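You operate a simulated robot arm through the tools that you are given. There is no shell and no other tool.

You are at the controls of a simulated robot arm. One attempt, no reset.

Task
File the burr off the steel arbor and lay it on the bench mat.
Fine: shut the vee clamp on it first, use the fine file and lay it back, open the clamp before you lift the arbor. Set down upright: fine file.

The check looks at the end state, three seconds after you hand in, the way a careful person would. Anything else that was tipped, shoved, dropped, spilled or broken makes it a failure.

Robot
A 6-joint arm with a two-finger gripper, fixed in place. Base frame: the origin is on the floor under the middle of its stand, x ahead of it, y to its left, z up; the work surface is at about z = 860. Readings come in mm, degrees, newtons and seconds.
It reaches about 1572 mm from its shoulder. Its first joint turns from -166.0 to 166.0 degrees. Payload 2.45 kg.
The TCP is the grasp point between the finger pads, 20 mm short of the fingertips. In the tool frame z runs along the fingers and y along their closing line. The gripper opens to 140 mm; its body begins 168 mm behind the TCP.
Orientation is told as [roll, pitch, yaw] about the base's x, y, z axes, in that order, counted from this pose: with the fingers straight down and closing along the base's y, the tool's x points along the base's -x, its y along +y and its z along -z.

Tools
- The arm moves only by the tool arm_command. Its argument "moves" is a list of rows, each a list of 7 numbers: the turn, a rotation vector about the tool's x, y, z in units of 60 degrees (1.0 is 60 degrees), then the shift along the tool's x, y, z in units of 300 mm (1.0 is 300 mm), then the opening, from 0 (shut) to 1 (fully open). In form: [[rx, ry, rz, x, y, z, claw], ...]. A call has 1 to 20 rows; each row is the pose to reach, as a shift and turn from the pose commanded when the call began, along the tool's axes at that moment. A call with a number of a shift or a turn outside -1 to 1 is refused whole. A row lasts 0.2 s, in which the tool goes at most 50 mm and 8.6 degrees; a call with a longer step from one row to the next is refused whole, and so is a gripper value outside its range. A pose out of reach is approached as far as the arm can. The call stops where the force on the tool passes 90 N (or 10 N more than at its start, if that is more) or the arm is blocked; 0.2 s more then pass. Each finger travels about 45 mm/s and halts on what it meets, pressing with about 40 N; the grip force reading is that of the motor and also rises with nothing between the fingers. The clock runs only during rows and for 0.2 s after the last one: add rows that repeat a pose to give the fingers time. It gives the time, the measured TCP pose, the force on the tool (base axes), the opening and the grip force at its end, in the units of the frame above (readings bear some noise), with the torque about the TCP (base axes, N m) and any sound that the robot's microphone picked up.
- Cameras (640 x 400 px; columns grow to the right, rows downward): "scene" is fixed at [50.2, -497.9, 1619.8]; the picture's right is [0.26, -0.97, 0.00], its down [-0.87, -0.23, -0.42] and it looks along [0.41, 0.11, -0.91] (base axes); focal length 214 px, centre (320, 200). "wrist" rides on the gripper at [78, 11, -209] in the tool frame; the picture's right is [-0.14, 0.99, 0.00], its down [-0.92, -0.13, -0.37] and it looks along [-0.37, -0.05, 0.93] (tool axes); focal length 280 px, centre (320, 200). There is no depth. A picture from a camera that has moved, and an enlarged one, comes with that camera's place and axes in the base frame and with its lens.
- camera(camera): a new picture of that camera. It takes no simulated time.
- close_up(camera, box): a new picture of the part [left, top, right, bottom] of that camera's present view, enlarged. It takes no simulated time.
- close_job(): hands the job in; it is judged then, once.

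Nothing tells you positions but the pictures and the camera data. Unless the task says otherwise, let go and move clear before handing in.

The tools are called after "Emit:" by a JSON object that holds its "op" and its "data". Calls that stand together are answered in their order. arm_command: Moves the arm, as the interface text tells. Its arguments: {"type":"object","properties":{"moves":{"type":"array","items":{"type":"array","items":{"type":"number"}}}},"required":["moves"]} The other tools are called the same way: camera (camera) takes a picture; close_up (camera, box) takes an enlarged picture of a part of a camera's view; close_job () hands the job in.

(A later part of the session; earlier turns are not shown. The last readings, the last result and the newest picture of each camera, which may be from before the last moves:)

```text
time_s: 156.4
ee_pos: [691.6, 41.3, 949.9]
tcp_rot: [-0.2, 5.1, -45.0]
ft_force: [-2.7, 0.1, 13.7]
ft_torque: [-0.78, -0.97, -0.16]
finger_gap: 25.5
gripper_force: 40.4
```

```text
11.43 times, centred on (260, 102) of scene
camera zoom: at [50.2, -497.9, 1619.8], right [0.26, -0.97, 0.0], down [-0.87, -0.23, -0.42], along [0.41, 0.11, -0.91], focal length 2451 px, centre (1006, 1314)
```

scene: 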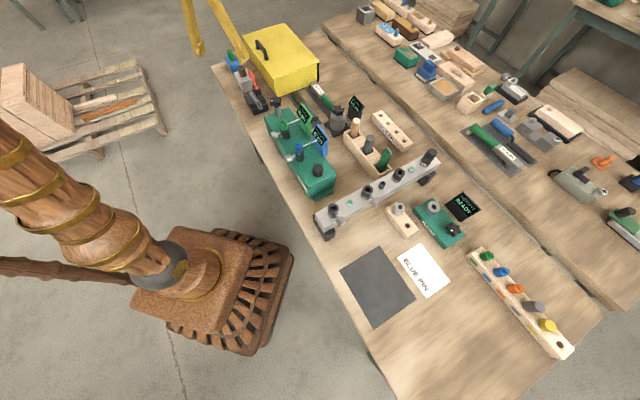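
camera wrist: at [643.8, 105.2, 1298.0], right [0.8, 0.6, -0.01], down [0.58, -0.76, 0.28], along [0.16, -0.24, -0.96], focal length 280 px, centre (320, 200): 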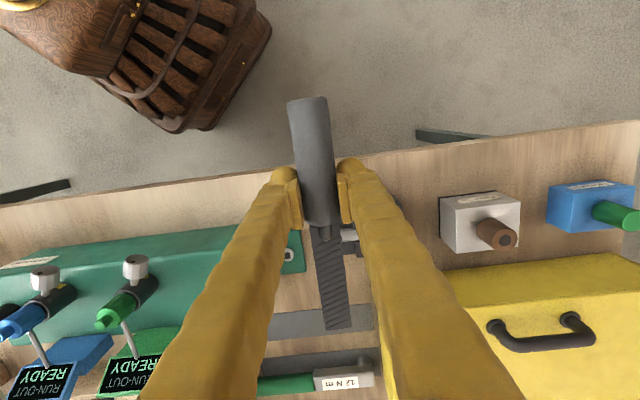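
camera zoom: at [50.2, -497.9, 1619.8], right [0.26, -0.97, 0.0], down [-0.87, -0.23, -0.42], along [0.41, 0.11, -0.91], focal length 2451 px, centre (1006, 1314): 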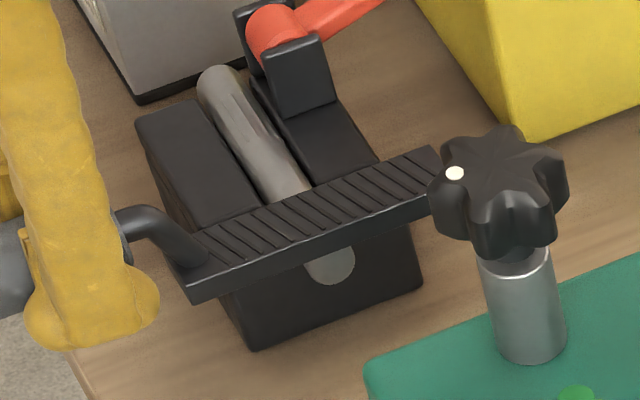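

About 17 N on the arbor's end. I stroke along the file's length.

Emit:
{"op": "arm_command", "data": {"moves": [[0, 0, 0, -0.04, 0, -0.0036, 0.05], [0, 0.001, 0, -0.08, 0, -0.0072, 0.05], [0, 0.002, 0, -0.12, 0, -0.0108, 0.05], [0, 0.004, 0, -0.08, 0, -0.0068, 0.05], [0, 0.006, 0, -0.04, 0, -0.003, 0.05], [0, 0.008, 0, 0, 0, 0.001, 0.05], [0, 0.01, 0, 0.04, 0, 0.005, 0.05], [0, 0.012, 0, 0, 0, 0.0015, 0.05], [0, 0.012, 0, -0.04, 0, -0.002, 0.05], [0, 0.012, 0, -0.08, 0, -0.0056, 0.05], [0, 0.012, 0, -0.12, 0, -0.0092, 0.05], [0, 0.014, 0, -0.08, 0, -0.0052, 0.05], [0, 0.016, 0, -0.04, 0, -0.0012, 0.05], [0, 0.018, 0, 0, 0, 0.0025, 0.05]]}}

Emit:
{"op": "close_up", "data": {"camera": "scene", "box": [240, 85, 280, 120]}}

```text
time_s: 159.4
ee_pos: [691.1, 40.1, 948.0]
tcp_rot: [0.0, 6.2, -45.0]
ft_force: [4.6, -3.4, 14.3]
ft_torque: [-0.98, -1.29, -0.01]
finger_gap: 25.4
gripper_force: 39.9
```

```text
11.43 times, centred on (260, 102) of scene
camera zoom: at [50.2, -497.9, 1619.8], right [0.26, -0.97, 0.0], down [-0.87, -0.23, -0.42], along [0.41, 0.11, -0.91], focal length 2451 px, centre (1006, 1314)
```

zoom: 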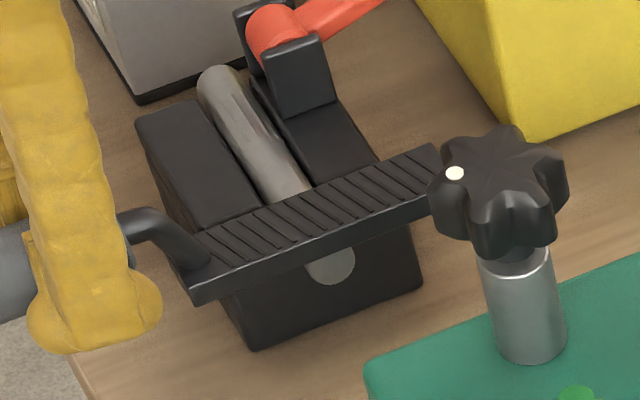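

Contact held throughout. I lift and back off to check.

Emit:
{"op": "arm_command", "data": {"moves": [[0, 0, 0, 0, 0, -0.05, 0.05], [0, 0, 0, 0.02, 0, -0.17, 0.05], [0, 0, 0, 0.12, 0, -0.25, 0.05], [0, 0, 0, 0.25, 0, -0.3, 0.05], [0, 0, 0, 0.35, 0, -0.33, 0.05]]}}

Emit:
{"op": "close_up", "data": {"camera": "scene", "box": [240, 80, 280, 115]}}

Emit:
{"op": "close_up", "data": {"camera": "scene", "box": [255, 95, 275, 112]}}

```text
time_s: 160.6
ee_pos: [624.3, 107.5, 1057.3]
tcp_rot: [-0.1, 6.3, -45.0]
ft_force: [0.5, -0.3, -3.0]
ft_torque: [0.18, 0.18, -0.01]
finger_gap: 25.6
gripper_force: 39.9
```

```text
11.43 times, centred on (260, 98) of scene
camera zoom: at [50.2, -497.9, 1619.8], right [0.26, -0.97, 0.0], down [-0.87, -0.23, -0.42], along [0.41, 0.11, -0.91], focal length 2451 px, centre (1006, 1371)
```

zoom: 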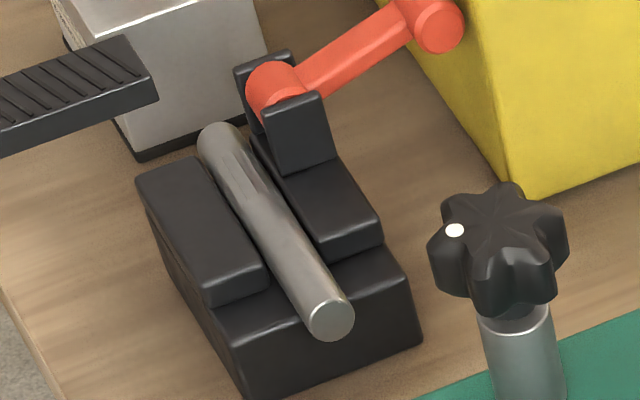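

```text
16.00 times, centred on (265, 104) of scene
camera zoom: at [50.2, -497.9, 1619.8], right [0.26, -0.97, 0.0], down [-0.87, -0.23, -0.42], along [0.41, 0.11, -0.91], focal length 3432 px, centre (1200, 1744)
```

zoom: 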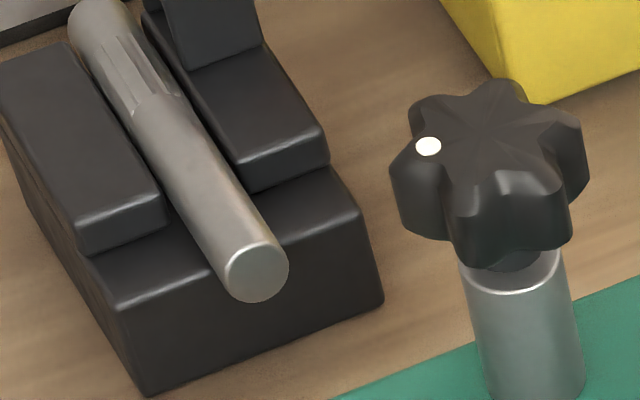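

The burr is completely gone now. I carry the file back toward its mat: first rotate halfway while rising.

Emit:
{"op": "arm_command", "data": {"moves": [[0.0137, 0, -0.1243, -0.05, -0.01, -0.1, 0.05], [0.0274, 0, -0.2485, -0.11, -0.025, -0.15, 0.05], [0.0412, 0, -0.3728, -0.18, -0.045, -0.17, 0.05], [0.0549, 0, -0.497, -0.25, -0.063, -0.18, 0.05], [0.0686, 0, -0.6213, -0.32, -0.081, -0.186, 0.05], [0.0823, 0, -0.7455, -0.39, -0.099, -0.186, 0.05]]}}

```text
time_s: 162.0
ee_pos: [690.7, 0.3, 1101.6]
tcp_rot: [-0.1, 6.4, 0.1]
ft_force: [0.5, 0.1, -3.0]
ft_torque: [0.01, 0.23, 0.04]
finger_gap: 25.7
gripper_force: 40.5
```

Emit:
{"op": "arm_command", "data": {"moves": [[0.0139, 0, -0.1239, -0.061, -0.131, -0.001, 0.05], [0.0278, 0, -0.2478, -0.122, -0.261, -0.002, 0.05], [0.0417, 0, -0.3717, -0.183, -0.392, -0.004, 0.05], [0.0556, 0, -0.4956, -0.244, -0.523, -0.005, 0.05], [0.0695, 0, -0.6195, -0.305, -0.653, -0.006, 0.05], [0.0834, 0, -0.7434, -0.366, -0.784, -0.007, 0.05]]}}

Emit:
{"op": "camera", "data": {"camera": "wrist"}}

Emit:
{"op": "close_up", "data": {"camera": "scene", "box": [250, 50, 350, 140]}}

```text
time_s: 163.4
ee_pos: [799.5, -237.8, 1091.0]
tcp_rot: [-0.2, 6.5, 45.1]
ft_force: [0.2, -0.4, -2.7]
ft_torque: [-0.19, 0.13, -0.05]
finger_gap: 25.6
gripper_force: 40.1
```

```text
taken
camera wrist: at [754.7, -268.1, 1306.7], right [-0.6, 0.8, -0.02], down [0.77, 0.59, 0.26], along [0.22, 0.15, -0.96], focal length 280 px, centre (320, 200)
```

wrist: 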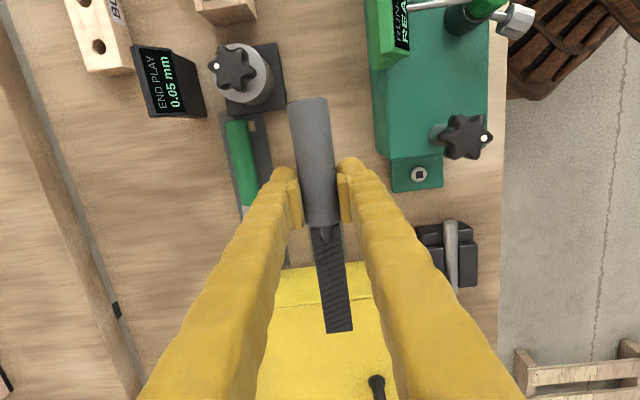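

```text
4.44 times, centred on (300, 95) of scene
camera zoom: at [50.2, -497.9, 1619.8], right [0.26, -0.97, 0.0], down [-0.87, -0.23, -0.42], along [0.41, 0.11, -0.91], focal length 953 px, centre (409, 667)
```

zoom: 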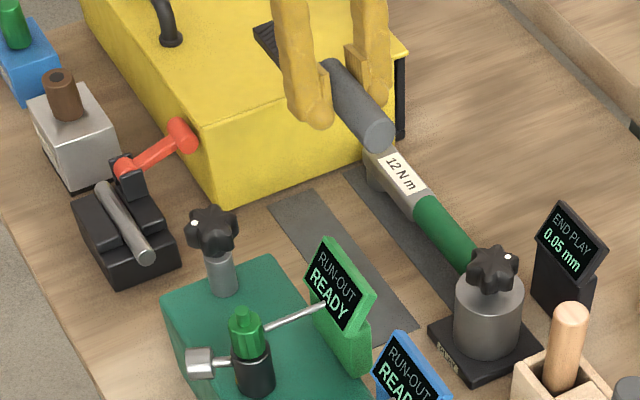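

I lower over the mat, checking alignment before touchdown.

Emit:
{"op": "arm_command", "data": {"moves": [[0, 0, 0, -0.02, -0.01, 0.12, 0.05], [0, 0, 0, -0.04, -0.02, 0.24, 0.05], [0, 0, 0, -0.06, -0.03, 0.36, 0.05], [0, 0, 0, -0.08, -0.04, 0.46, 0.05], [0, 0, 0, -0.087, -0.04, 0.53, 0.05], [0, 0, 0, -0.087, -0.04, 0.53, 0.05]]}}

Emit:
{"op": "camera", "data": {"camera": "wrist"}}

Emit:
{"op": "close_up", "data": {"camera": "scene", "box": [275, 80, 345, 130]}}

```text
time_s: 164.8
ee_pos: [815.1, -238.5, 930.3]
tcp_rot: [-0.1, 6.4, 44.9]
ft_force: [0.0, -0.3, -2.8]
ft_torque: [-0.17, 0.17, -0.03]
finger_gap: 25.5
gripper_force: 39.3
```

```text
taken
camera wrist: at [768.4, -268.7, 1146.2], right [-0.6, 0.8, -0.02], down [0.77, 0.58, 0.26], along [0.22, 0.14, -0.96], focal length 280 px, centre (320, 200)
```

wrist: 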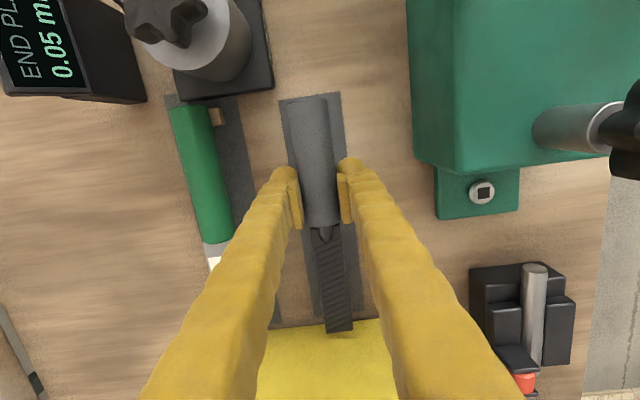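

```text
8.00 times, centred on (310, 105) of scene
camera zoom: at [50.2, -497.9, 1619.8], right [0.26, -0.97, 0.0], down [-0.87, -0.23, -0.42], along [0.41, 0.11, -0.91], focal length 1716 px, centre (400, 960)
```

zoom: 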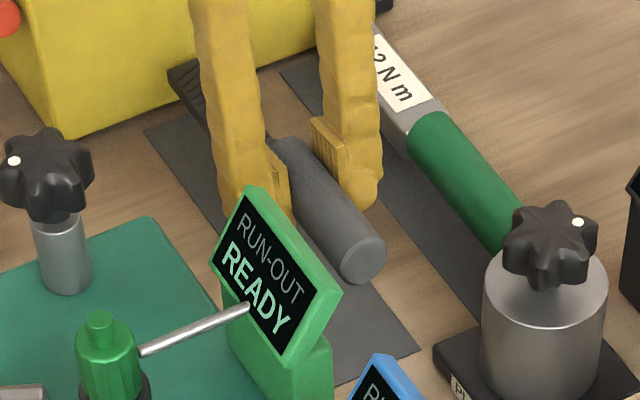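

Emit:
{"op": "arm_command", "data": {"moves": [[0, 0, 0, -0.004, 0, 0.035, 0.05], [0, 0, 0, -0.008, 0, 0.07, 0.05], [0, 0, 0, -0.0106, 0, 0.0927, 0.05], [0, 0, 0, -0.0106, 0, 0.0927, 0.05]]}}

```text
time_s: 165.8
ee_pos: [815.7, -238.2, 902.3]
tcp_rot: [-0.1, 6.4, 44.9]
ft_force: [0.6, -0.4, -3.2]
ft_torque: [-0.19, 0.18, -0.01]
finger_gap: 25.5
gripper_force: 39.8
```

Emit:
{"op": "arm_command", "data": {"moves": [[0, 0, 0, -0.001, 0, 0.007, 0.05], [0, 0, 0, -0.0015, 0, 0.012, 0.05], [0, 0, 0, -0.0015, 0, 0.012, 0.05]]}}

```text
time_s: 166.6
ee_pos: [815.8, -238.5, 898.5]
tcp_rot: [-0.1, 6.6, 44.9]
ft_force: [0.1, 0.1, -3.2]
ft_torque: [-0.17, 0.19, 0.02]
finger_gap: 25.8
gripper_force: 40.2
```

Emit:
{"op": "arm_command", "data": {"moves": [[0, 0, 0, -0.0005, 0, 0.004, 0.05], [0, 0, 0, -0.001, 0, 0.007, 0.05], [0, 0, 0, -0.001, 0, 0.007, 0.05]]}}

```text
time_s: 167.4
ee_pos: [814.2, -238.6, 897.1]
tcp_rot: [0.0, 6.6, 44.9]
ft_force: [-0.8, 0.3, -2.5]
ft_torque: [-0.16, 0.15, 0.0]
finger_gap: 25.8
gripper_force: 39.9
```

Emit:
{"op": "arm_command", "data": {"moves": [[0, 0, 0, -0.0005, 0, 0.004, 0.05], [0, 0, 0, -0.001, 0, 0.006, 0.05], [0, 0, 0, -0.001, 0, 0.006, 0.05]]}}

```text
time_s: 168.2
ee_pos: [814.8, -239.6, 894.6]
tcp_rot: [-0.1, 6.4, 44.9]
ft_force: [-0.3, -2.9, 6.1]
ft_torque: [0.82, -0.72, -0.26]
finger_gap: 25.6
gripper_force: 40.0
```

The tip touches first; I ease the nose up about 1.5° and settle the root.

Emit:
{"op": "arm_command", "data": {"moves": [[0, -0.012, 0, 0, 0, 0.0, 0.05], [0, -0.025, 0, 0, 0, 0.002, 0.05], [0, -0.025, 0, -0.0005, 0, 0.005, 0.05], [0, -0.025, 0, -0.0005, 0, 0.005, 0.05]]}}

```text
time_s: 169.2
ee_pos: [814.5, -239.2, 893.5]
tcp_rot: [0.0, 5.1, 44.8]
ft_force: [-0.2, -0.2, -1.5]
ft_torque: [-0.1, 0.16, 0.06]
finger_gap: 25.9
gripper_force: 40.2
```

Emit:
{"op": "arm_command", "data": {"moves": [[0, 0, 0, -0.0005, 0, 0.003, 0.05], [0, 0, 0, -0.0008, 0, 0.006, 0.05], [0, 0, 0, -0.0008, 0, 0.006, 0.05]]}}

```text
time_s: 170.0
ee_pos: [814.7, -238.5, 893.0]
tcp_rot: [-0.3, 4.9, 44.8]
ft_force: [-4.9, -4.9, 23.7]
ft_torque: [0.63, 0.06, 0.21]
finger_gap: 25.7
gripper_force: 40.1
```

The whole blade is down (root bearing). I open the fingers.

Emit:
{"op": "arm_command", "data": {"moves": [[0, 0, 0, 0, 0, -0.002, 0.05], [0, 0, 0, 0, 0, -0.002, 0.2], [0, 0, 0, 0, 0, -0.002, 0.35], [0, 0, 0, 0, 0, -0.002, 0.45], [0, 0, 0, 0, 0, -0.002, 0.45], [0, 0, 0, 0.004, 0, -0.05, 0.45], [0, 0, 0, 0.012, 0, -0.15, 0.45], [0, 0, 0, 0.024, 0, -0.28, 0.45]]}}

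Emit:
{"op": "close_up", "data": {"camera": "scene", "box": [275, 80, 345, 130]}}

Emit:
{"op": "camera", "data": {"camera": "wrist"}}

```text
time_s: 171.8
ee_pos: [814.8, -237.6, 975.2]
tcp_rot: [0.0, 4.9, 44.8]
ft_force: [0.1, -1.0, 0.2]
ft_torque: [-0.01, 0.01, -0.03]
finger_gap: 63.2
gripper_force: 0.0
```

```text
8.00 times, centred on (310, 105) of scene
camera zoom: at [50.2, -497.9, 1619.8], right [0.26, -0.97, 0.0], down [-0.87, -0.23, -0.42], along [0.41, 0.11, -0.91], focal length 1716 px, centre (400, 960)
```

zoom: 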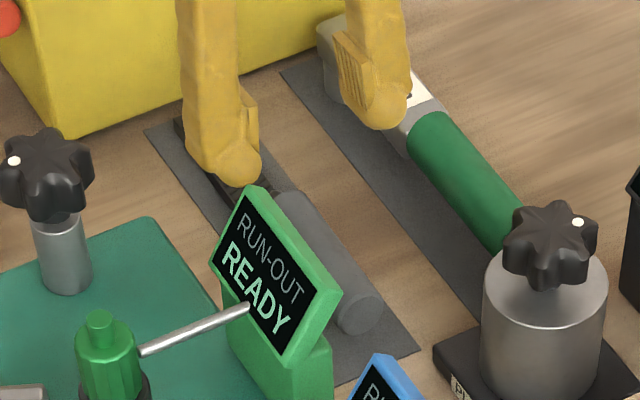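

```text
taken
camera wrist: at [765.7, -273.2, 1190.0], right [-0.6, 0.8, -0.01], down [0.76, 0.58, 0.29], along [0.24, 0.16, -0.96], focal length 280 px, centre (320, 200)
```

wrist: 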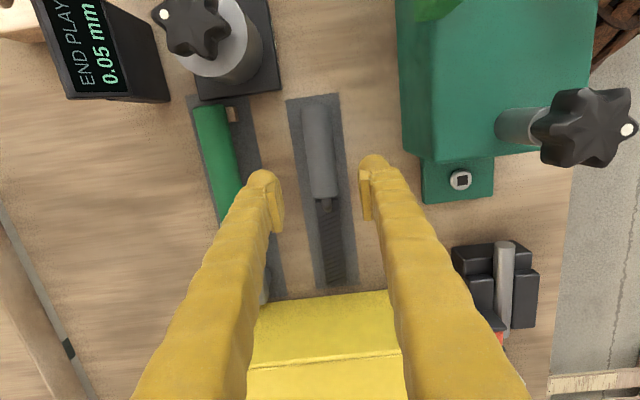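

The file is back on its mat, flat and the right way up. Next I open the clamp: I rise, straighten and turn toward the lever.

Emit:
{"op": "arm_command", "data": {"moves": [[0, 0, 0, 0.0128, 0, -0.149, 0.45], [0, 0, 0, 0.0256, 0, -0.298, 0.45], [-0.0053, -0.0129, 0.1244, -0.032, 0.0325, -0.328, 0.45], [-0.0106, -0.0258, 0.2488, -0.0896, 0.065, -0.358, 0.45], [-0.016, -0.0387, 0.3732, -0.1472, 0.0975, -0.388, 0.45], [-0.0213, -0.0516, 0.4975, -0.2048, 0.13, -0.418, 0.45], [-0.0266, -0.0645, 0.6219, -0.2624, 0.1625, -0.448, 0.45], [-0.0319, -0.0774, 0.7463, -0.32, 0.195, -0.478, 0.45]]}}

```text
time_s: 173.6
ee_pos: [848.2, -118.3, 1111.4]
tcp_rot: [-0.1, -0.1, -0.1]
ft_force: [0.3, -0.1, 0.3]
ft_torque: [-0.03, -0.02, 0.0]
finger_gap: 62.9
gripper_force: 0.0
```

Emit:
{"op": "arm_command", "data": {"moves": [[0, 0, 0.125, -0.02, 0.052, 0.028, 0.42], [0, 0, 0.25, -0.04, 0.104, 0.057, 0.42], [0, 0, 0.375, -0.06, 0.157, 0.085, 0.42], [0, 0, 0.5, -0.08, 0.209, 0.113, 0.42], [0, 0, 0.625, -0.1, 0.261, 0.142, 0.42], [0, 0, 0.75, -0.12, 0.313, 0.17, 0.42], [0, 0, 0.75, -0.12, 0.313, 0.17, 0.42]]}}

Emit:
{"op": "camera", "data": {"camera": "wrist"}}

Emit:
{"op": "close_up", "data": {"camera": "wrist", "box": [240, 90, 400, 230]}}

```text
time_s: 175.2
ee_pos: [885.1, -27.0, 1060.6]
tcp_rot: [0.0, -0.2, -45.0]
ft_force: [-0.2, -0.1, -0.1]
ft_torque: [0.03, -0.02, 0.02]
finger_gap: 58.8
gripper_force: 0.1
```

```text
taken
camera wrist: at [838.6, 37.2, 1267.3], right [0.8, 0.6, 0.0], down [0.56, -0.74, 0.37], along [0.22, -0.3, -0.93], focal length 280 px, centre (320, 200)
```

wrist: 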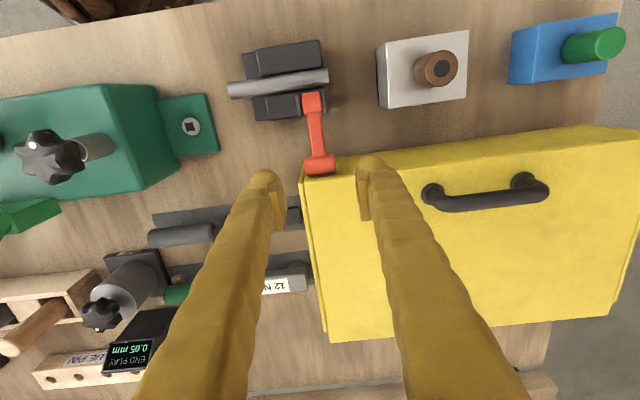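

```text
2.86 times, centred on (320, 160) of wrist
camera zoom: at [838.6, 37.2, 1267.3], right [0.8, 0.6, 0.0], down [0.56, -0.74, 0.37], along [0.22, -0.3, -0.93], focal length 801 px, centre (320, 314)
```

zoom: 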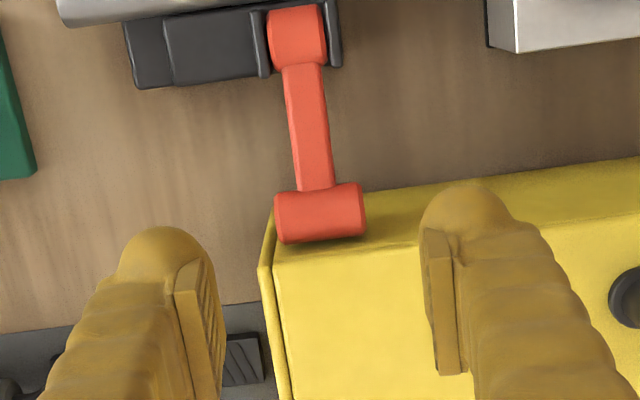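

The crossbar sits between the open fingers, with about 4–5 mm between finger and box. I shift 1.5 mm away from the box and descend to the crossbar.

Emit:
{"op": "arm_command", "data": {"moves": [[0, 0, 0, 0.005, 0.003, 0.12, 0.42], [0, 0, 0, 0.005, 0.003, 0.22, 0.42], [0, 0, 0, 0.005, 0.003, 0.3, 0.42], [0, 0, 0, 0.005, 0.003, 0.35, 0.42], [0, 0, 0, 0.005, 0.003, 0.38, 0.42], [0, 0, 0, 0.005, 0.003, 0.38, 0.42]]}}

Emit:
{"op": "close_up", "data": {"camera": "wrist", "box": [240, 120, 400, 260]}}

Emit:
{"op": "close_up", "data": {"camera": "scene", "box": [235, 55, 295, 110]}}

```text
time_s: 176.2
ee_pos: [884.1, -23.1, 963.9]
tcp_rot: [0.1, 0.0, -44.8]
ft_force: [-3.1, 4.2, -0.7]
ft_torque: [-0.01, 0.14, 0.17]
finger_gap: 58.8
gripper_force: 0.2
stopped in row 4: the force on the tool passed its limit at 244 N (the readings are from after the stop); the commanded pose is now the measured one
```

```text
2.86 times, centred on (320, 190) of wrist
camera zoom: at [837.4, 40.4, 1171.5], right [0.8, 0.61, 0.0], down [0.56, -0.74, 0.37], along [0.22, -0.29, -0.93], focal length 801 px, centre (320, 229)
```

zoom: 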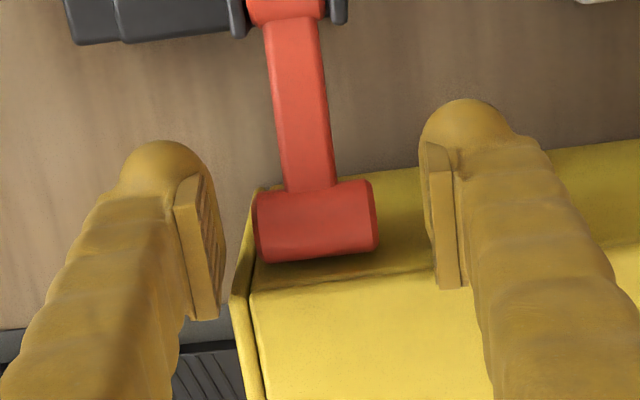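

```text
7.27 times, centred on (265, 82) of scene
camera zoom: at [50.2, -497.9, 1619.8], right [0.26, -0.97, 0.0], down [-0.87, -0.23, -0.42], along [0.41, 0.11, -0.91], focal length 1560 px, centre (720, 1054)
```

zoom: 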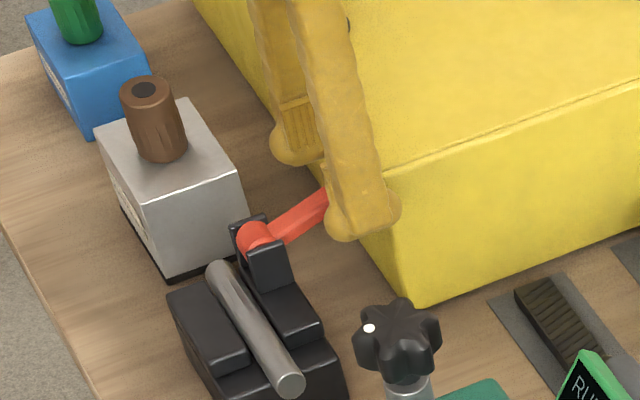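

A finger struck the box's top edge (brief 244 N). I back straight up and check whether the box moved.

Emit:
{"op": "arm_command", "data": {"moves": [[0, 0, 0, 0.005, 0, -0.02, 0.42], [0, 0, 0, 0.01, 0, -0.1, 0.42], [0, 0, 0, 0.01, 0, -0.2, 0.42]]}}

Emit:
{"op": "close_up", "data": {"camera": "scene", "box": [220, 50, 300, 120]}}

Emit:
{"op": "close_up", "data": {"camera": "wrist", "box": [240, 90, 400, 230]}}

Emit:
{"op": "close_up", "data": {"camera": "scene", "box": [244, 60, 284, 110]}}

```text
time_s: 177.0
ee_pos: [882.9, -21.6, 1024.8]
tcp_rot: [0.1, 0.0, -44.9]
ft_force: [0.3, -1.4, 0.0]
ft_torque: [0.01, 0.03, -0.01]
finger_gap: 59.1
gripper_force: 0.0
```

```text
5.71 times, centred on (260, 85) of scene
camera zoom: at [50.2, -497.9, 1619.8], right [0.26, -0.97, 0.0], down [-0.87, -0.23, -0.42], along [0.41, 0.11, -0.91], focal length 1226 px, centre (663, 857)
```

zoom: 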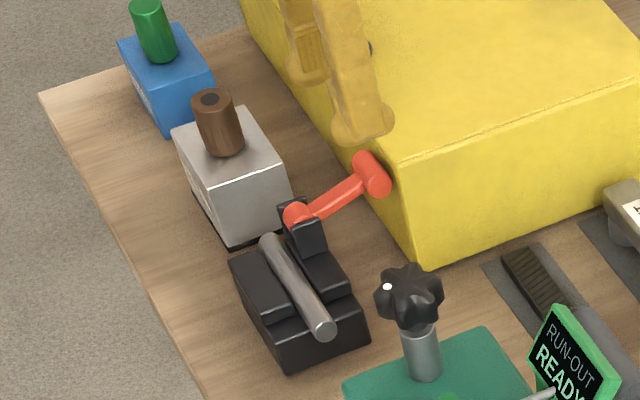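

```text
2.86 times, centred on (320, 160) of wrist
camera zoom: at [835.7, 42.2, 1232.4], right [0.8, 0.61, 0.0], down [0.56, -0.74, 0.37], along [0.22, -0.29, -0.93], focal length 801 px, centre (320, 314)
```

zoom: 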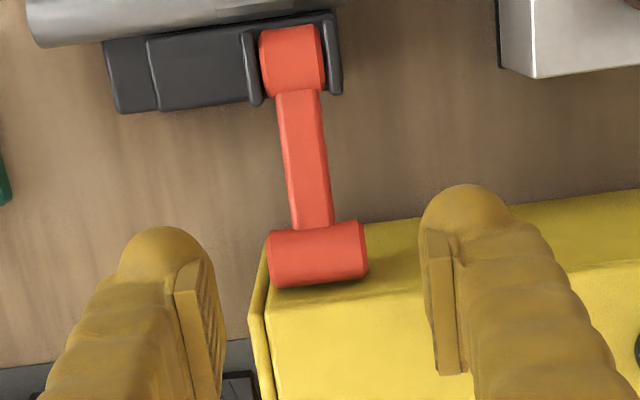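

```text
8.00 times, centred on (264, 85) of scene
camera zoom: at [50.2, -497.9, 1619.8], right [0.26, -0.97, 0.0], down [-0.87, -0.23, -0.42], along [0.41, 0.11, -0.91], focal length 1716 px, centre (768, 1120)
```

zoom: 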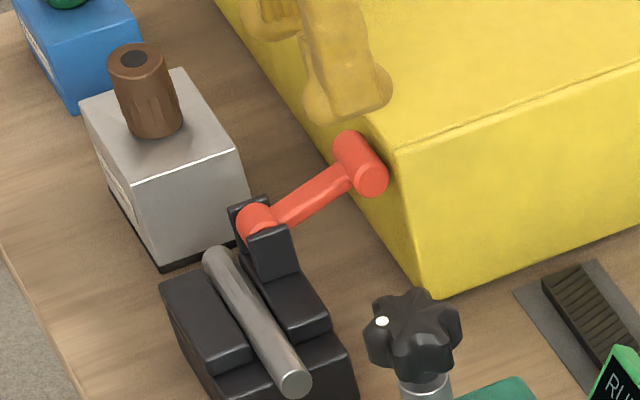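

The box shows no movement. The fingers are too deep to reach the crossbar beside the box, so I'll grip the lever's arm between hub and crossbar instead, away from the box: shift 20 mm outward and descend there.

Emit:
{"op": "arm_command", "data": {"moves": [[0, 0, 0, 0.035, -0.004, 0, 0.42], [0, 0, 0, 0.067, -0.007, 0, 0.42], [0, 0, 0, 0.067, -0.007, 0.1, 0.42], [0, 0, 0, 0.067, -0.007, 0.18, 0.42], [0, 0, 0, 0.067, -0.007, 0.24, 0.42], [0, 0, 0, 0.067, -0.007, 0.24, 0.42]]}}

Emit:
{"op": "close_up", "data": {"camera": "wrist", "box": [240, 120, 400, 260]}}

Emit:
{"op": "close_up", "data": {"camera": "scene", "box": [235, 55, 295, 110]}}

```text
time_s: 178.4
ee_pos: [866.9, -6.6, 950.0]
tcp_rot: [0.0, -0.1, -44.9]
ft_force: [0.1, 0.7, 0.3]
ft_torque: [-0.03, 0.03, 0.03]
finger_gap: 59.1
gripper_force: 0.0
```

```text
2.86 times, centred on (320, 190) of wrist
camera zoom: at [820.3, 56.1, 1158.5], right [0.8, 0.61, 0.0], down [0.56, -0.74, 0.37], along [0.22, -0.29, -0.93], focal length 801 px, centre (320, 229)
```

zoom: 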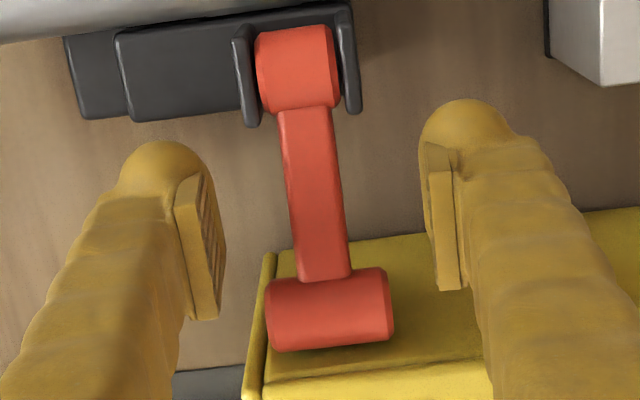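

```text
7.27 times, centred on (265, 82) of scene
camera zoom: at [50.2, -497.9, 1619.8], right [0.26, -0.97, 0.0], down [-0.87, -0.23, -0.42], along [0.41, 0.11, -0.91], focal length 1560 px, centre (720, 1054)
```

zoom: 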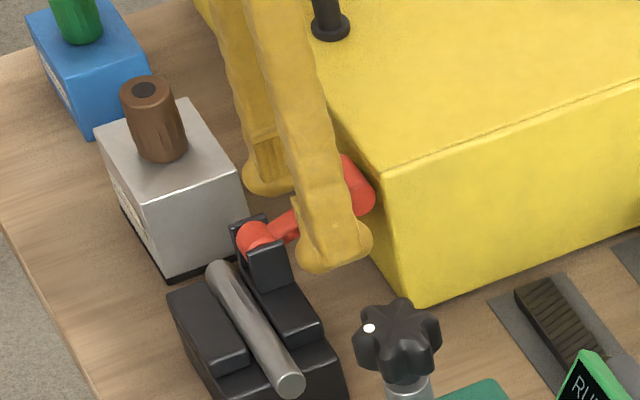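

The fingers straddle the lever arm cleanly. I go down to the arm's height and close on it.

Emit:
{"op": "arm_command", "data": {"moves": [[0, 0, 0, -0.003, 0, 0.03, 0.42], [0, 0, 0, -0.003, 0, 0.053, 0.42], [0, 0, 0, -0.003, 0, 0.053, 0.3], [0, 0, 0, -0.003, 0, 0.053, 0.2], [0, 0, 0, -0.003, 0, 0.053, 0.1], [0, 0, 0, -0.003, 0, 0.053, 0.0], [0, 0, 0, -0.003, 0, 0.053, 0.0]]}}

Emit:
{"op": "close_up", "data": {"camera": "wrist", "box": [240, 120, 400, 260]}}

```text
time_s: 180.0
ee_pos: [868.1, -8.1, 934.1]
tcp_rot: [-0.2, 0.0, -44.8]
ft_force: [-12.2, -11.0, 2.2]
ft_torque: [-0.09, 0.05, 0.26]
finger_gap: 11.3
gripper_force: 38.2
```

```text
2.86 times, centred on (320, 190) of wrist
camera zoom: at [820.1, 54.9, 1142.8], right [0.8, 0.61, 0.0], down [0.56, -0.74, 0.37], along [0.22, -0.29, -0.93], focal length 801 px, centre (320, 229)
```

zoom: 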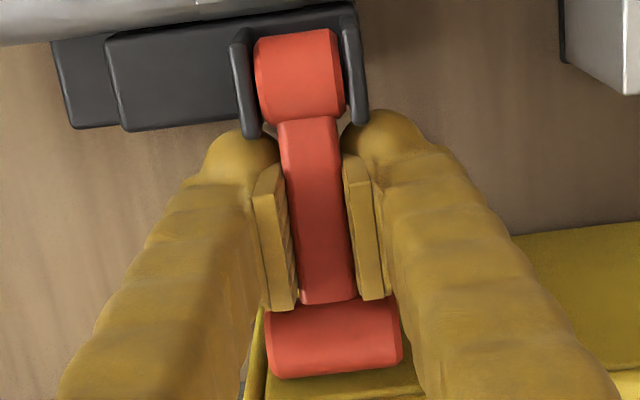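

The arm is gripped (11 mm). I now swing gripper and lever together about the hub, first 20° upward.

Emit:
{"op": "arm_command", "data": {"moves": [[0, -0.0417, 0, 0.0029, -0.002, -0.0064, 0], [0, -0.0833, 0, 0.0058, -0.003, -0.0128, 0], [0, -0.125, 0, 0.0093, -0.003, -0.019, 0], [0, -0.1667, 0, 0.0128, -0.003, -0.0251, 0], [0, -0.2083, 0, 0.0168, -0.003, -0.0309, 0], [0, -0.25, 0, 0.0207, -0.003, -0.0367, 0], [0, -0.2917, 0, 0.0252, -0.003, -0.0422, 0], [0, -0.3333, 0, 0.0297, -0.003, -0.0476, 0]]}}

Emit:
{"op": "close_up", "data": {"camera": "scene", "box": [235, 55, 295, 110]}}

Emit:
{"op": "close_up", "data": {"camera": "wrist", "box": [240, 120, 400, 260]}}

```text
time_s: 181.8
ee_pos: [861.2, -3.6, 949.0]
tcp_rot: [0.1, -20.0, -44.8]
ft_force: [46.0, -16.6, -31.6]
ft_torque: [-1.13, -1.16, -0.27]
finger_gap: 12.4
gripper_force: 39.3
```

```text
7.27 times, centred on (265, 82) of scene
camera zoom: at [50.2, -497.9, 1619.8], right [0.26, -0.97, 0.0], down [-0.87, -0.23, -0.42], along [0.41, 0.11, -0.91], focal length 1560 px, centre (720, 1054)
```

zoom: 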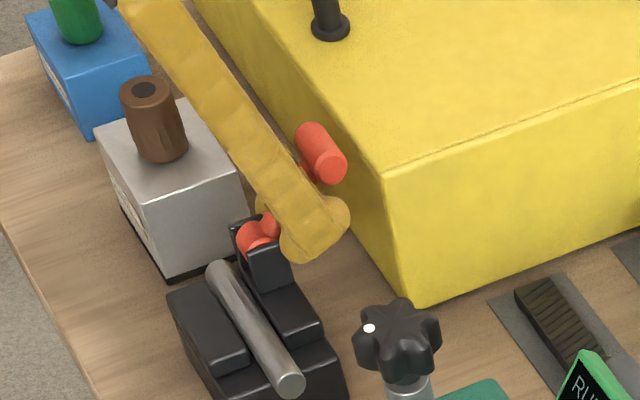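

```text
2.86 times, centred on (320, 190) of wrist
camera zoom: at [767.1, 106.9, 1118.7], right [0.79, 0.61, 0.05], down [0.43, -0.61, 0.66], along [0.43, -0.5, -0.75], focal length 801 px, centre (320, 229)
```

zoom: 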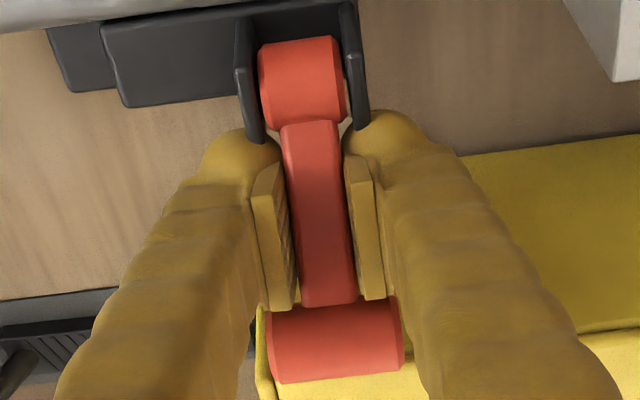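

The lever followed to about 50°. I continue the same swing another 17°, past its middle.

Emit:
{"op": "arm_command", "data": {"moves": [[0, -0.0417, 0, 0.0029, 0.002, -0.0064, 0], [0, -0.0833, 0, 0.0058, 0.003, -0.0128, 0], [0, -0.125, 0, 0.0093, 0.003, -0.019, 0], [0, -0.1667, 0, 0.0128, 0.003, -0.0251, 0], [0, -0.2083, 0, 0.0168, 0.003, -0.0309, 0], [0, -0.25, 0, 0.0207, 0.003, -0.0367, 0], [0, -0.2833, 0, 0.0243, 0.003, -0.0411, 0]]}}

Emit:
{"op": "close_up", "data": {"camera": "scene", "box": [235, 55, 295, 110]}}

Emit:
{"op": "close_up", "data": {"camera": "wrist", "box": [240, 120, 400, 260]}}

```text
time_s: 183.4
ee_pos: [853.0, 6.1, 959.2]
tcp_rot: [0.0, -37.0, -44.8]
ft_force: [32.5, -25.7, -16.1]
ft_torque: [-1.04, -1.17, -0.16]
finger_gap: 14.0
gripper_force: 39.8
```

```text
7.27 times, centred on (265, 82) of scene
camera zoom: at [50.2, -497.9, 1619.8], right [0.26, -0.97, 0.0], down [-0.87, -0.23, -0.42], along [0.41, 0.11, -0.91], focal length 1560 px, centre (720, 1054)
```

zoom: 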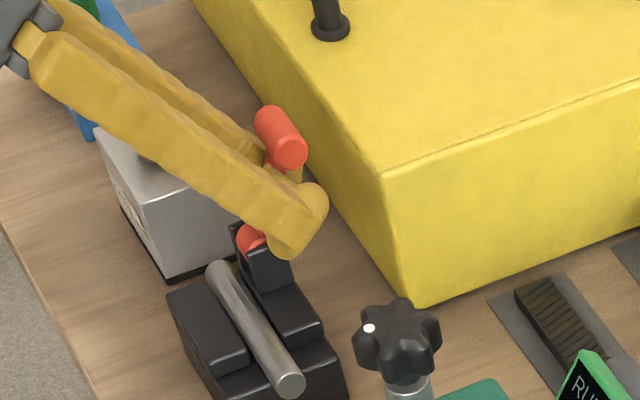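

```text
2.86 times, centred on (320, 190) of wrist
camera zoom: at [728.4, 145.8, 1077.8], right [0.78, 0.63, 0.08], down [0.27, -0.45, 0.85], along [0.57, -0.64, -0.52], focal length 801 px, centre (320, 229)
```

zoom: 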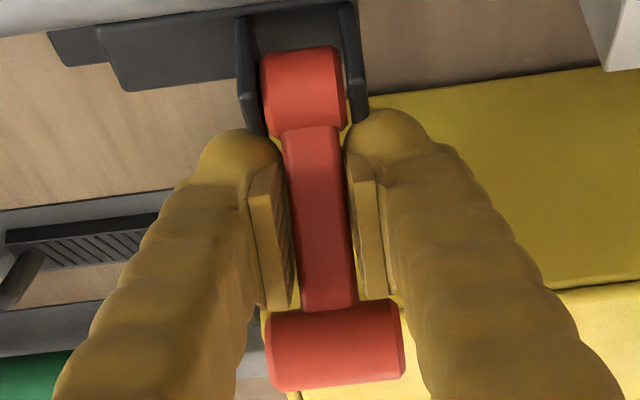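

The lever is at about 33° but still pulling back toward shut, so I continue another 15°.

Emit:
{"op": "arm_command", "data": {"moves": [[0, -0.0417, 0, 0.0029, 0, -0.0064, 0], [0, -0.0833, 0, 0.0058, 0, -0.0128, 0], [0, -0.125, 0, 0.0093, 0, -0.019, 0], [0, -0.1667, 0, 0.0128, 0, -0.0251, 0], [0, -0.2083, 0, 0.0168, 0, -0.0309, 0], [0, -0.25, 0, 0.0207, 0, -0.0367, 0]]}}

Emit:
{"op": "close_up", "data": {"camera": "scene", "box": [235, 55, 295, 110]}}

Emit:
{"op": "close_up", "data": {"camera": "wrist", "box": [240, 120, 400, 260]}}

```text
time_s: 184.8
ee_pos: [845.1, 12.6, 962.7]
tcp_rot: [-0.1, -52.1, -44.8]
ft_force: [26.6, -12.0, -14.9]
ft_torque: [-0.61, -0.98, -0.04]
finger_gap: 14.7
gripper_force: 41.1
```

```text
7.27 times, centred on (265, 82) of scene
camera zoom: at [50.2, -497.9, 1619.8], right [0.26, -0.97, 0.0], down [-0.87, -0.23, -0.42], along [0.41, 0.11, -0.91], focal length 1560 px, centre (720, 1054)
```

zoom: 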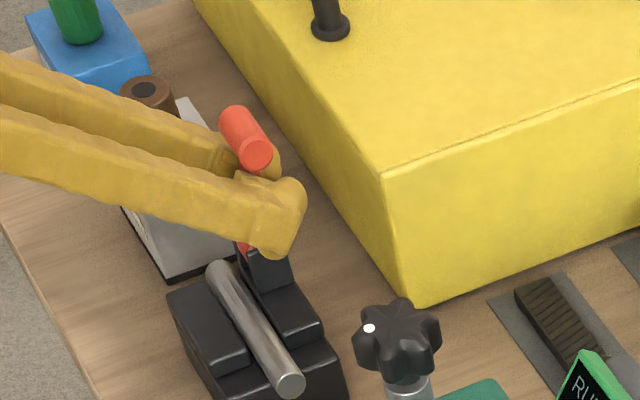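

```text
2.86 times, centred on (320, 190) of wrist
camera zoom: at [702.7, 171.3, 1029.3], right [0.76, 0.64, 0.11], down [0.11, -0.28, 0.95], along [0.64, -0.71, -0.28], focal length 801 px, centre (320, 229)
```

zoom: 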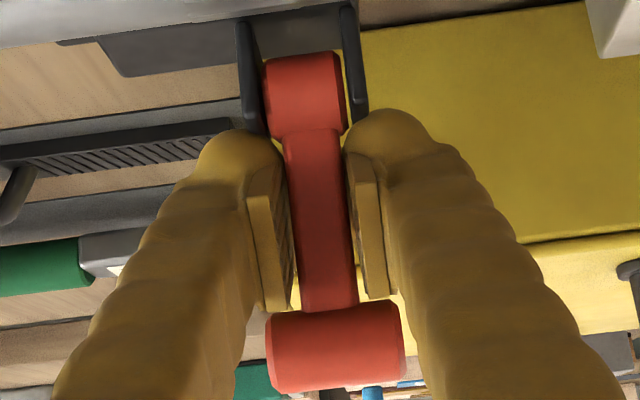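

Lever at about 18°, with resistance falling. I continue 12° more, nearly to vertical.

Emit:
{"op": "arm_command", "data": {"moves": [[0, -0.0417, 0, 0.0029, 0, -0.0064, 0], [0, -0.0833, 0, 0.0058, 0, -0.0128, 0], [0, -0.125, 0, 0.0093, 0, -0.019, 0], [0, -0.1667, 0, 0.0128, 0, -0.0251, 0], [0, -0.2, 0, 0.016, 0, -0.0298, 0]]}}

Emit:
{"op": "close_up", "data": {"camera": "scene", "box": [235, 55, 295, 110]}}

Emit:
{"op": "close_up", "data": {"camera": "wrist", "box": [240, 120, 400, 260]}}

```text
time_s: 186.0
ee_pos: [837.8, 19.6, 963.7]
tcp_rot: [-0.1, -64.0, -44.7]
ft_force: [23.5, -15.0, -38.9]
ft_torque: [-0.15, -0.41, 0.04]
finger_gap: 14.8
gripper_force: 40.4
```

```text
7.27 times, centred on (265, 82) of scene
camera zoom: at [50.2, -497.9, 1619.8], right [0.26, -0.97, 0.0], down [-0.87, -0.23, -0.42], along [0.41, 0.11, -0.91], focal length 1560 px, centre (720, 1054)
```

zoom: 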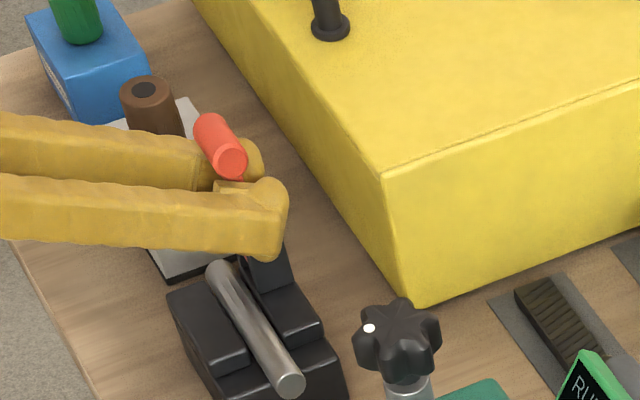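

```text
2.86 times, centred on (320, 190) of wrist
camera zoom: at [689.4, 184.6, 985.0], right [0.74, 0.66, 0.12], down [-0.04, -0.14, 0.99], along [0.67, -0.74, -0.08], focal length 801 px, centre (320, 229)
```

zoom: 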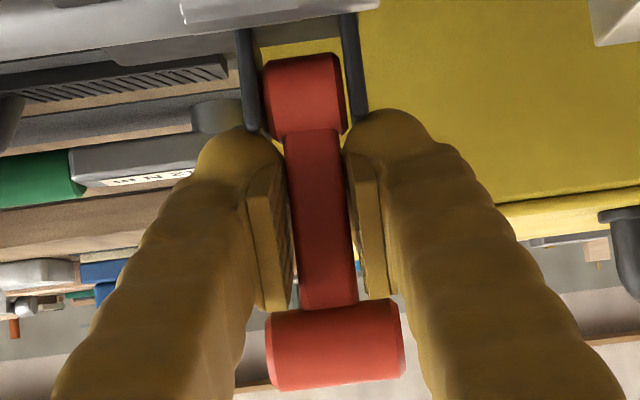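

The lever is nearly vertical. I open the fingers and see whether it stays.

Emit:
{"op": "arm_command", "data": {"moves": [[0, 0, 0, 0, 0, 0, 0.15], [0, 0, 0, 0, 0, 0, 0.3], [0, 0, 0, 0, 0, 0, 0.42], [0, 0, 0, 0, 0, 0, 0.42], [0, 0, 0, 0, 0, 0, 0.42]]}}

Emit:
{"op": "close_up", "data": {"camera": "scene", "box": [235, 55, 295, 110]}}

Emit:
{"op": "close_up", "data": {"camera": "wrist", "box": [240, 120, 400, 260]}}

```text
time_s: 187.2
ee_pos: [837.7, 19.9, 965.4]
tcp_rot: [0.0, -64.0, -44.8]
ft_force: [0.0, -0.5, -0.4]
ft_torque: [0.0, -0.04, -0.04]
finger_gap: 58.7
gripper_force: 0.1
```

```text
7.27 times, centred on (265, 82) of scene
camera zoom: at [50.2, -497.9, 1619.8], right [0.26, -0.97, 0.0], down [-0.87, -0.23, -0.42], along [0.41, 0.11, -0.91], focal length 1560 px, centre (720, 1054)
```

zoom: 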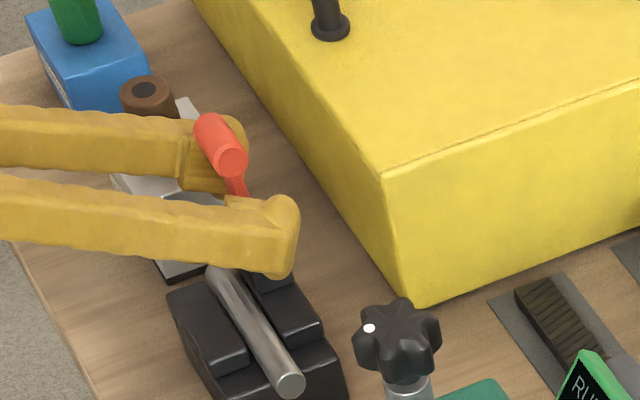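

```text
2.86 times, centred on (320, 190) of wrist
camera zoom: at [689.6, 184.7, 986.3], right [0.74, 0.66, 0.12], down [-0.04, -0.14, 0.99], along [0.67, -0.74, -0.08], focal length 801 px, centre (320, 229)
```

zoom: 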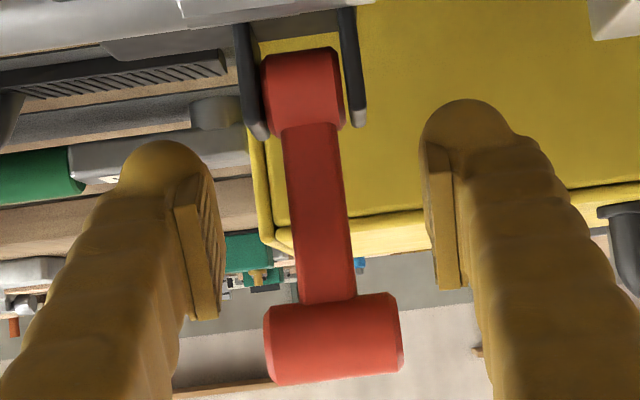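

The lever stays upright. I retreat along the fingers' direction, away from the bench.

Emit:
{"op": "arm_command", "data": {"moves": [[0, 0, 0, 0, 0, -0.12, 0.42], [0, 0, 0, 0, 0, -0.25, 0.42], [0, 0, 0, 0, 0, -0.38, 0.42], [0, 0, 0, 0, 0, -0.5, 0.42]]}}

Emit:
{"op": "close_up", "data": {"camera": "scene", "box": [232, 65, 272, 115]}}

```text
time_s: 188.2
ee_pos: [742.6, 114.1, 1032.4]
tcp_rot: [0.0, -64.0, -44.7]
ft_force: [0.1, 0.1, -0.2]
ft_torque: [-0.03, 0.02, 0.0]
finger_gap: 58.9
gripper_force: 0.0
```

```text
8.00 times, centred on (252, 90) of scene
camera zoom: at [50.2, -497.9, 1619.8], right [0.26, -0.97, 0.0], down [-0.87, -0.23, -0.42], along [0.41, 0.11, -0.91], focal length 1716 px, centre (864, 1080)
```

zoom: 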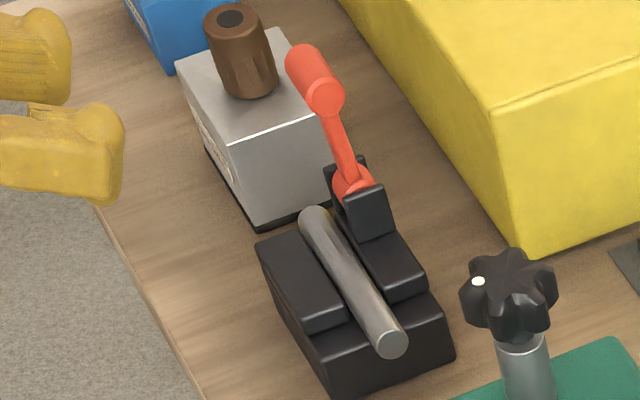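

The clamp is open with the lever exactly where it was at the start, and the box and can are untouched. Next I fetch the arbor: first straighten the wrist again out here.

Emit:
{"op": "arm_command", "data": {"moves": [[0, 0.111, 0, -0.04, 0, -0.02, 0.42], [0, 0.222, 0, -0.08, 0, -0.04, 0.42], [0, 0.333, 0, -0.12, 0, -0.06, 0.42], [0, 0.444, 0, -0.16, 0, -0.078, 0.42], [0, 0.556, 0, -0.2, 0, -0.098, 0.42], [0, 0.667, 0, -0.24, 0, -0.117, 0.42]]}}

```text
time_s: 189.6
ee_pos: [742.6, 114.9, 1111.4]
tcp_rot: [0.1, -23.9, -44.8]
ft_force: [0.3, -0.6, -0.1]
ft_torque: [-0.01, 0.03, 0.0]
finger_gap: 58.9
gripper_force: 0.0
```

Emit:
{"op": "arm_command", "data": {"moves": [[-0.0222, 0.054, -0.1051, -0.019, -0.043, 0.008, 0.42], [-0.0445, 0.108, -0.2102, -0.038, -0.086, 0.017, 0.42], [-0.0667, 0.162, -0.3153, -0.057, -0.129, 0.025, 0.42], [-0.089, 0.2159, -0.4204, -0.076, -0.172, 0.034, 0.42], [-0.1112, 0.2699, -0.5255, -0.095, -0.215, 0.042, 0.42], [-0.1335, 0.3239, -0.6306, -0.114, -0.258, 0.051, 0.42], [-0.1557, 0.3779, -0.7357, -0.133, -0.301, 0.059, 0.42]]}}

```text
time_s: 191.2
ee_pos: [708.6, 20.2, 1113.1]
tcp_rot: [-0.1, 0.0, 0.1]
ft_force: [-0.3, -0.8, -0.7]
ft_torque: [0.04, -0.02, 0.01]
finger_gap: 58.8
gripper_force: 0.0
```

Emit:
{"op": "arm_command", "data": {"moves": [[0, 0, -0.125, -0.033, -0.021, 0.04, 0.42], [0, 0, -0.25, -0.066, -0.041, 0.08, 0.42], [0, 0, -0.375, -0.099, -0.062, 0.12, 0.42], [0, 0, -0.5, -0.132, -0.083, 0.16, 0.42], [0, 0, -0.625, -0.165, -0.103, 0.2, 0.42], [0, 0, -0.75, -0.198, -0.124, 0.243, 0.42], [0, 0, -0.75, -0.198, -0.124, 0.243, 0.42]]}}

Emit:
{"op": "camera", "data": {"camera": "wrist"}}

Emit:
{"op": "close_up", "data": {"camera": "wrist", "box": [240, 100, 400, 240]}}

```text
time_s: 192.8
ee_pos: [768.0, -16.0, 1038.3]
tcp_rot: [-0.2, -0.1, 45.2]
ft_force: [-1.0, 0.6, -0.1]
ft_torque: [-0.04, -0.01, 0.01]
finger_gap: 58.9
gripper_force: 0.0
```

```text
taken
camera wrist: at [706.3, -63.2, 1246.5], right [-0.6, 0.8, 0.0], down [0.74, 0.56, 0.37], along [0.29, 0.22, -0.93], focal length 280 px, centre (320, 200)
```

wrist: 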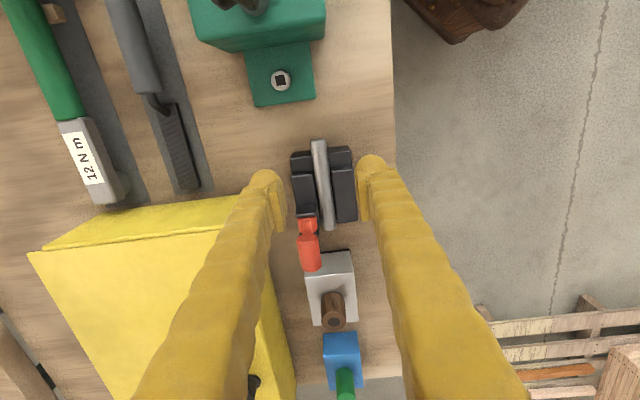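

```text
2.86 times, centred on (320, 170) of wrist
camera zoom: at [706.3, -63.2, 1246.5], right [-0.6, 0.8, 0.0], down [0.74, 0.56, 0.37], along [0.29, 0.22, -0.93], focal length 801 px, centre (320, 286)
```

zoom: 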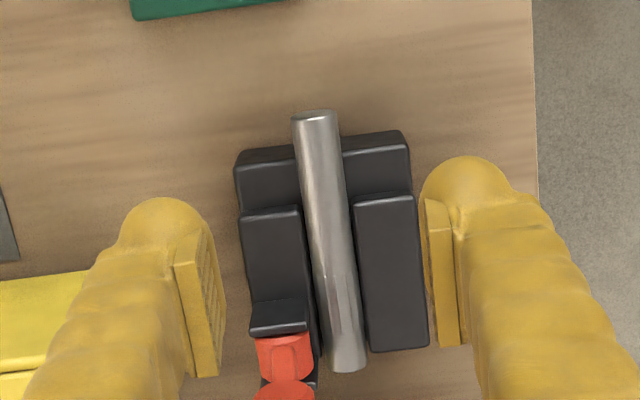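

The arbor lies free in the vee; my landing point is about 20 mm from its end, where the fingers fit below its centre without touching the jaws. I descend.

Emit:
{"op": "arm_command", "data": {"moves": [[0, 0, 0, 0.013, 0, 0.12, 0.42], [0, 0, 0, 0.013, 0, 0.24, 0.42], [0, 0, 0, 0.013, 0, 0.34, 0.42], [0, 0, 0, 0.013, 0, 0.39, 0.42], [0, 0, 0, 0.013, 0, 0.408, 0.42], [0, 0, 0, 0.013, 0, 0.408, 0.42]]}}

Emit:
{"op": "close_up", "data": {"camera": "wrist", "box": [240, 120, 400, 260]}}

Emit:
{"op": "close_up", "data": {"camera": "scene", "box": [235, 70, 295, 120]}}

```text
time_s: 194.2
ee_pos: [766.2, -18.7, 916.1]
tcp_rot: [-0.1, 0.0, 45.0]
ft_force: [0.7, -0.5, 0.1]
ft_torque: [-0.02, 0.0, -0.03]
finger_gap: 59.1
gripper_force: 0.1
```

```text
2.86 times, centred on (320, 190) of wrist
camera zoom: at [703.9, -66.2, 1123.9], right [-0.6, 0.8, 0.0], down [0.74, 0.56, 0.37], along [0.29, 0.22, -0.93], focal length 801 px, centre (320, 229)
```

zoom: 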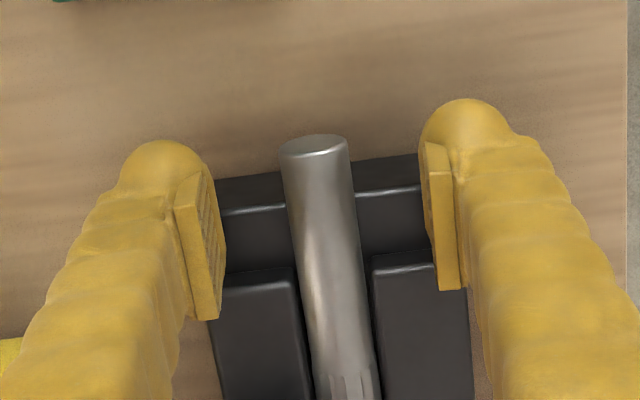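

```text
8.00 times, centred on (265, 95) of scene
camera zoom: at [50.2, -497.9, 1619.8], right [0.26, -0.97, 0.0], down [-0.87, -0.23, -0.42], along [0.41, 0.11, -0.91], focal length 1716 px, centre (760, 1040)
```

zoom: 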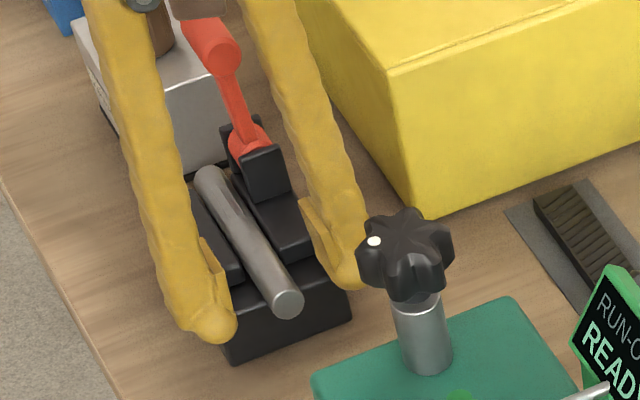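

The fingers straddle the arbor's free end. I close on it.

Emit:
{"op": "arm_command", "data": {"moves": [[0, 0, 0, 0, 0.003, 0.003, 0.3], [0, 0, 0, 0, 0.003, 0.003, 0.2], [0, 0, 0, 0, 0.003, 0.003, 0.1], [0, 0, 0, 0, 0.003, 0.003, 0.0], [0, 0, 0, 0, 0.003, 0.003, 0.0], [0, 0, 0, 0, 0.003, 0.003, 0.0]]}}

Emit:
{"op": "close_up", "data": {"camera": "wrist", "box": [240, 120, 400, 260]}}

```text
time_s: 195.6
ee_pos: [765.4, -18.6, 916.1]
tcp_rot: [-0.2, 0.0, 45.0]
ft_force: [-1.8, 3.4, 25.9]
ft_torque: [0.19, 0.15, 0.01]
finger_gap: 19.0
gripper_force: 38.2
```

```text
2.86 times, centred on (320, 190) of wrist
camera zoom: at [703.2, -65.7, 1124.1], right [-0.6, 0.8, 0.0], down [0.74, 0.56, 0.37], along [0.3, 0.22, -0.93], focal length 801 px, centre (320, 229)
```

zoom: 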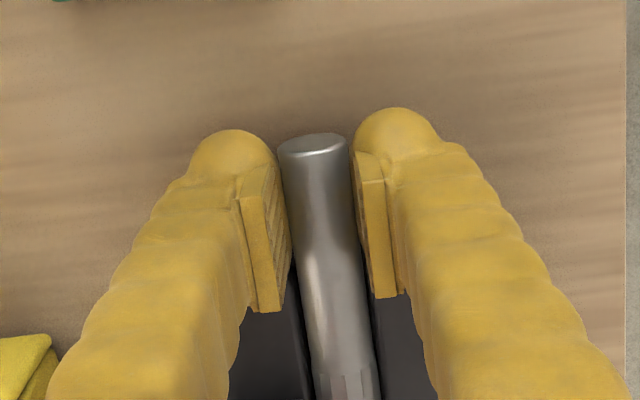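

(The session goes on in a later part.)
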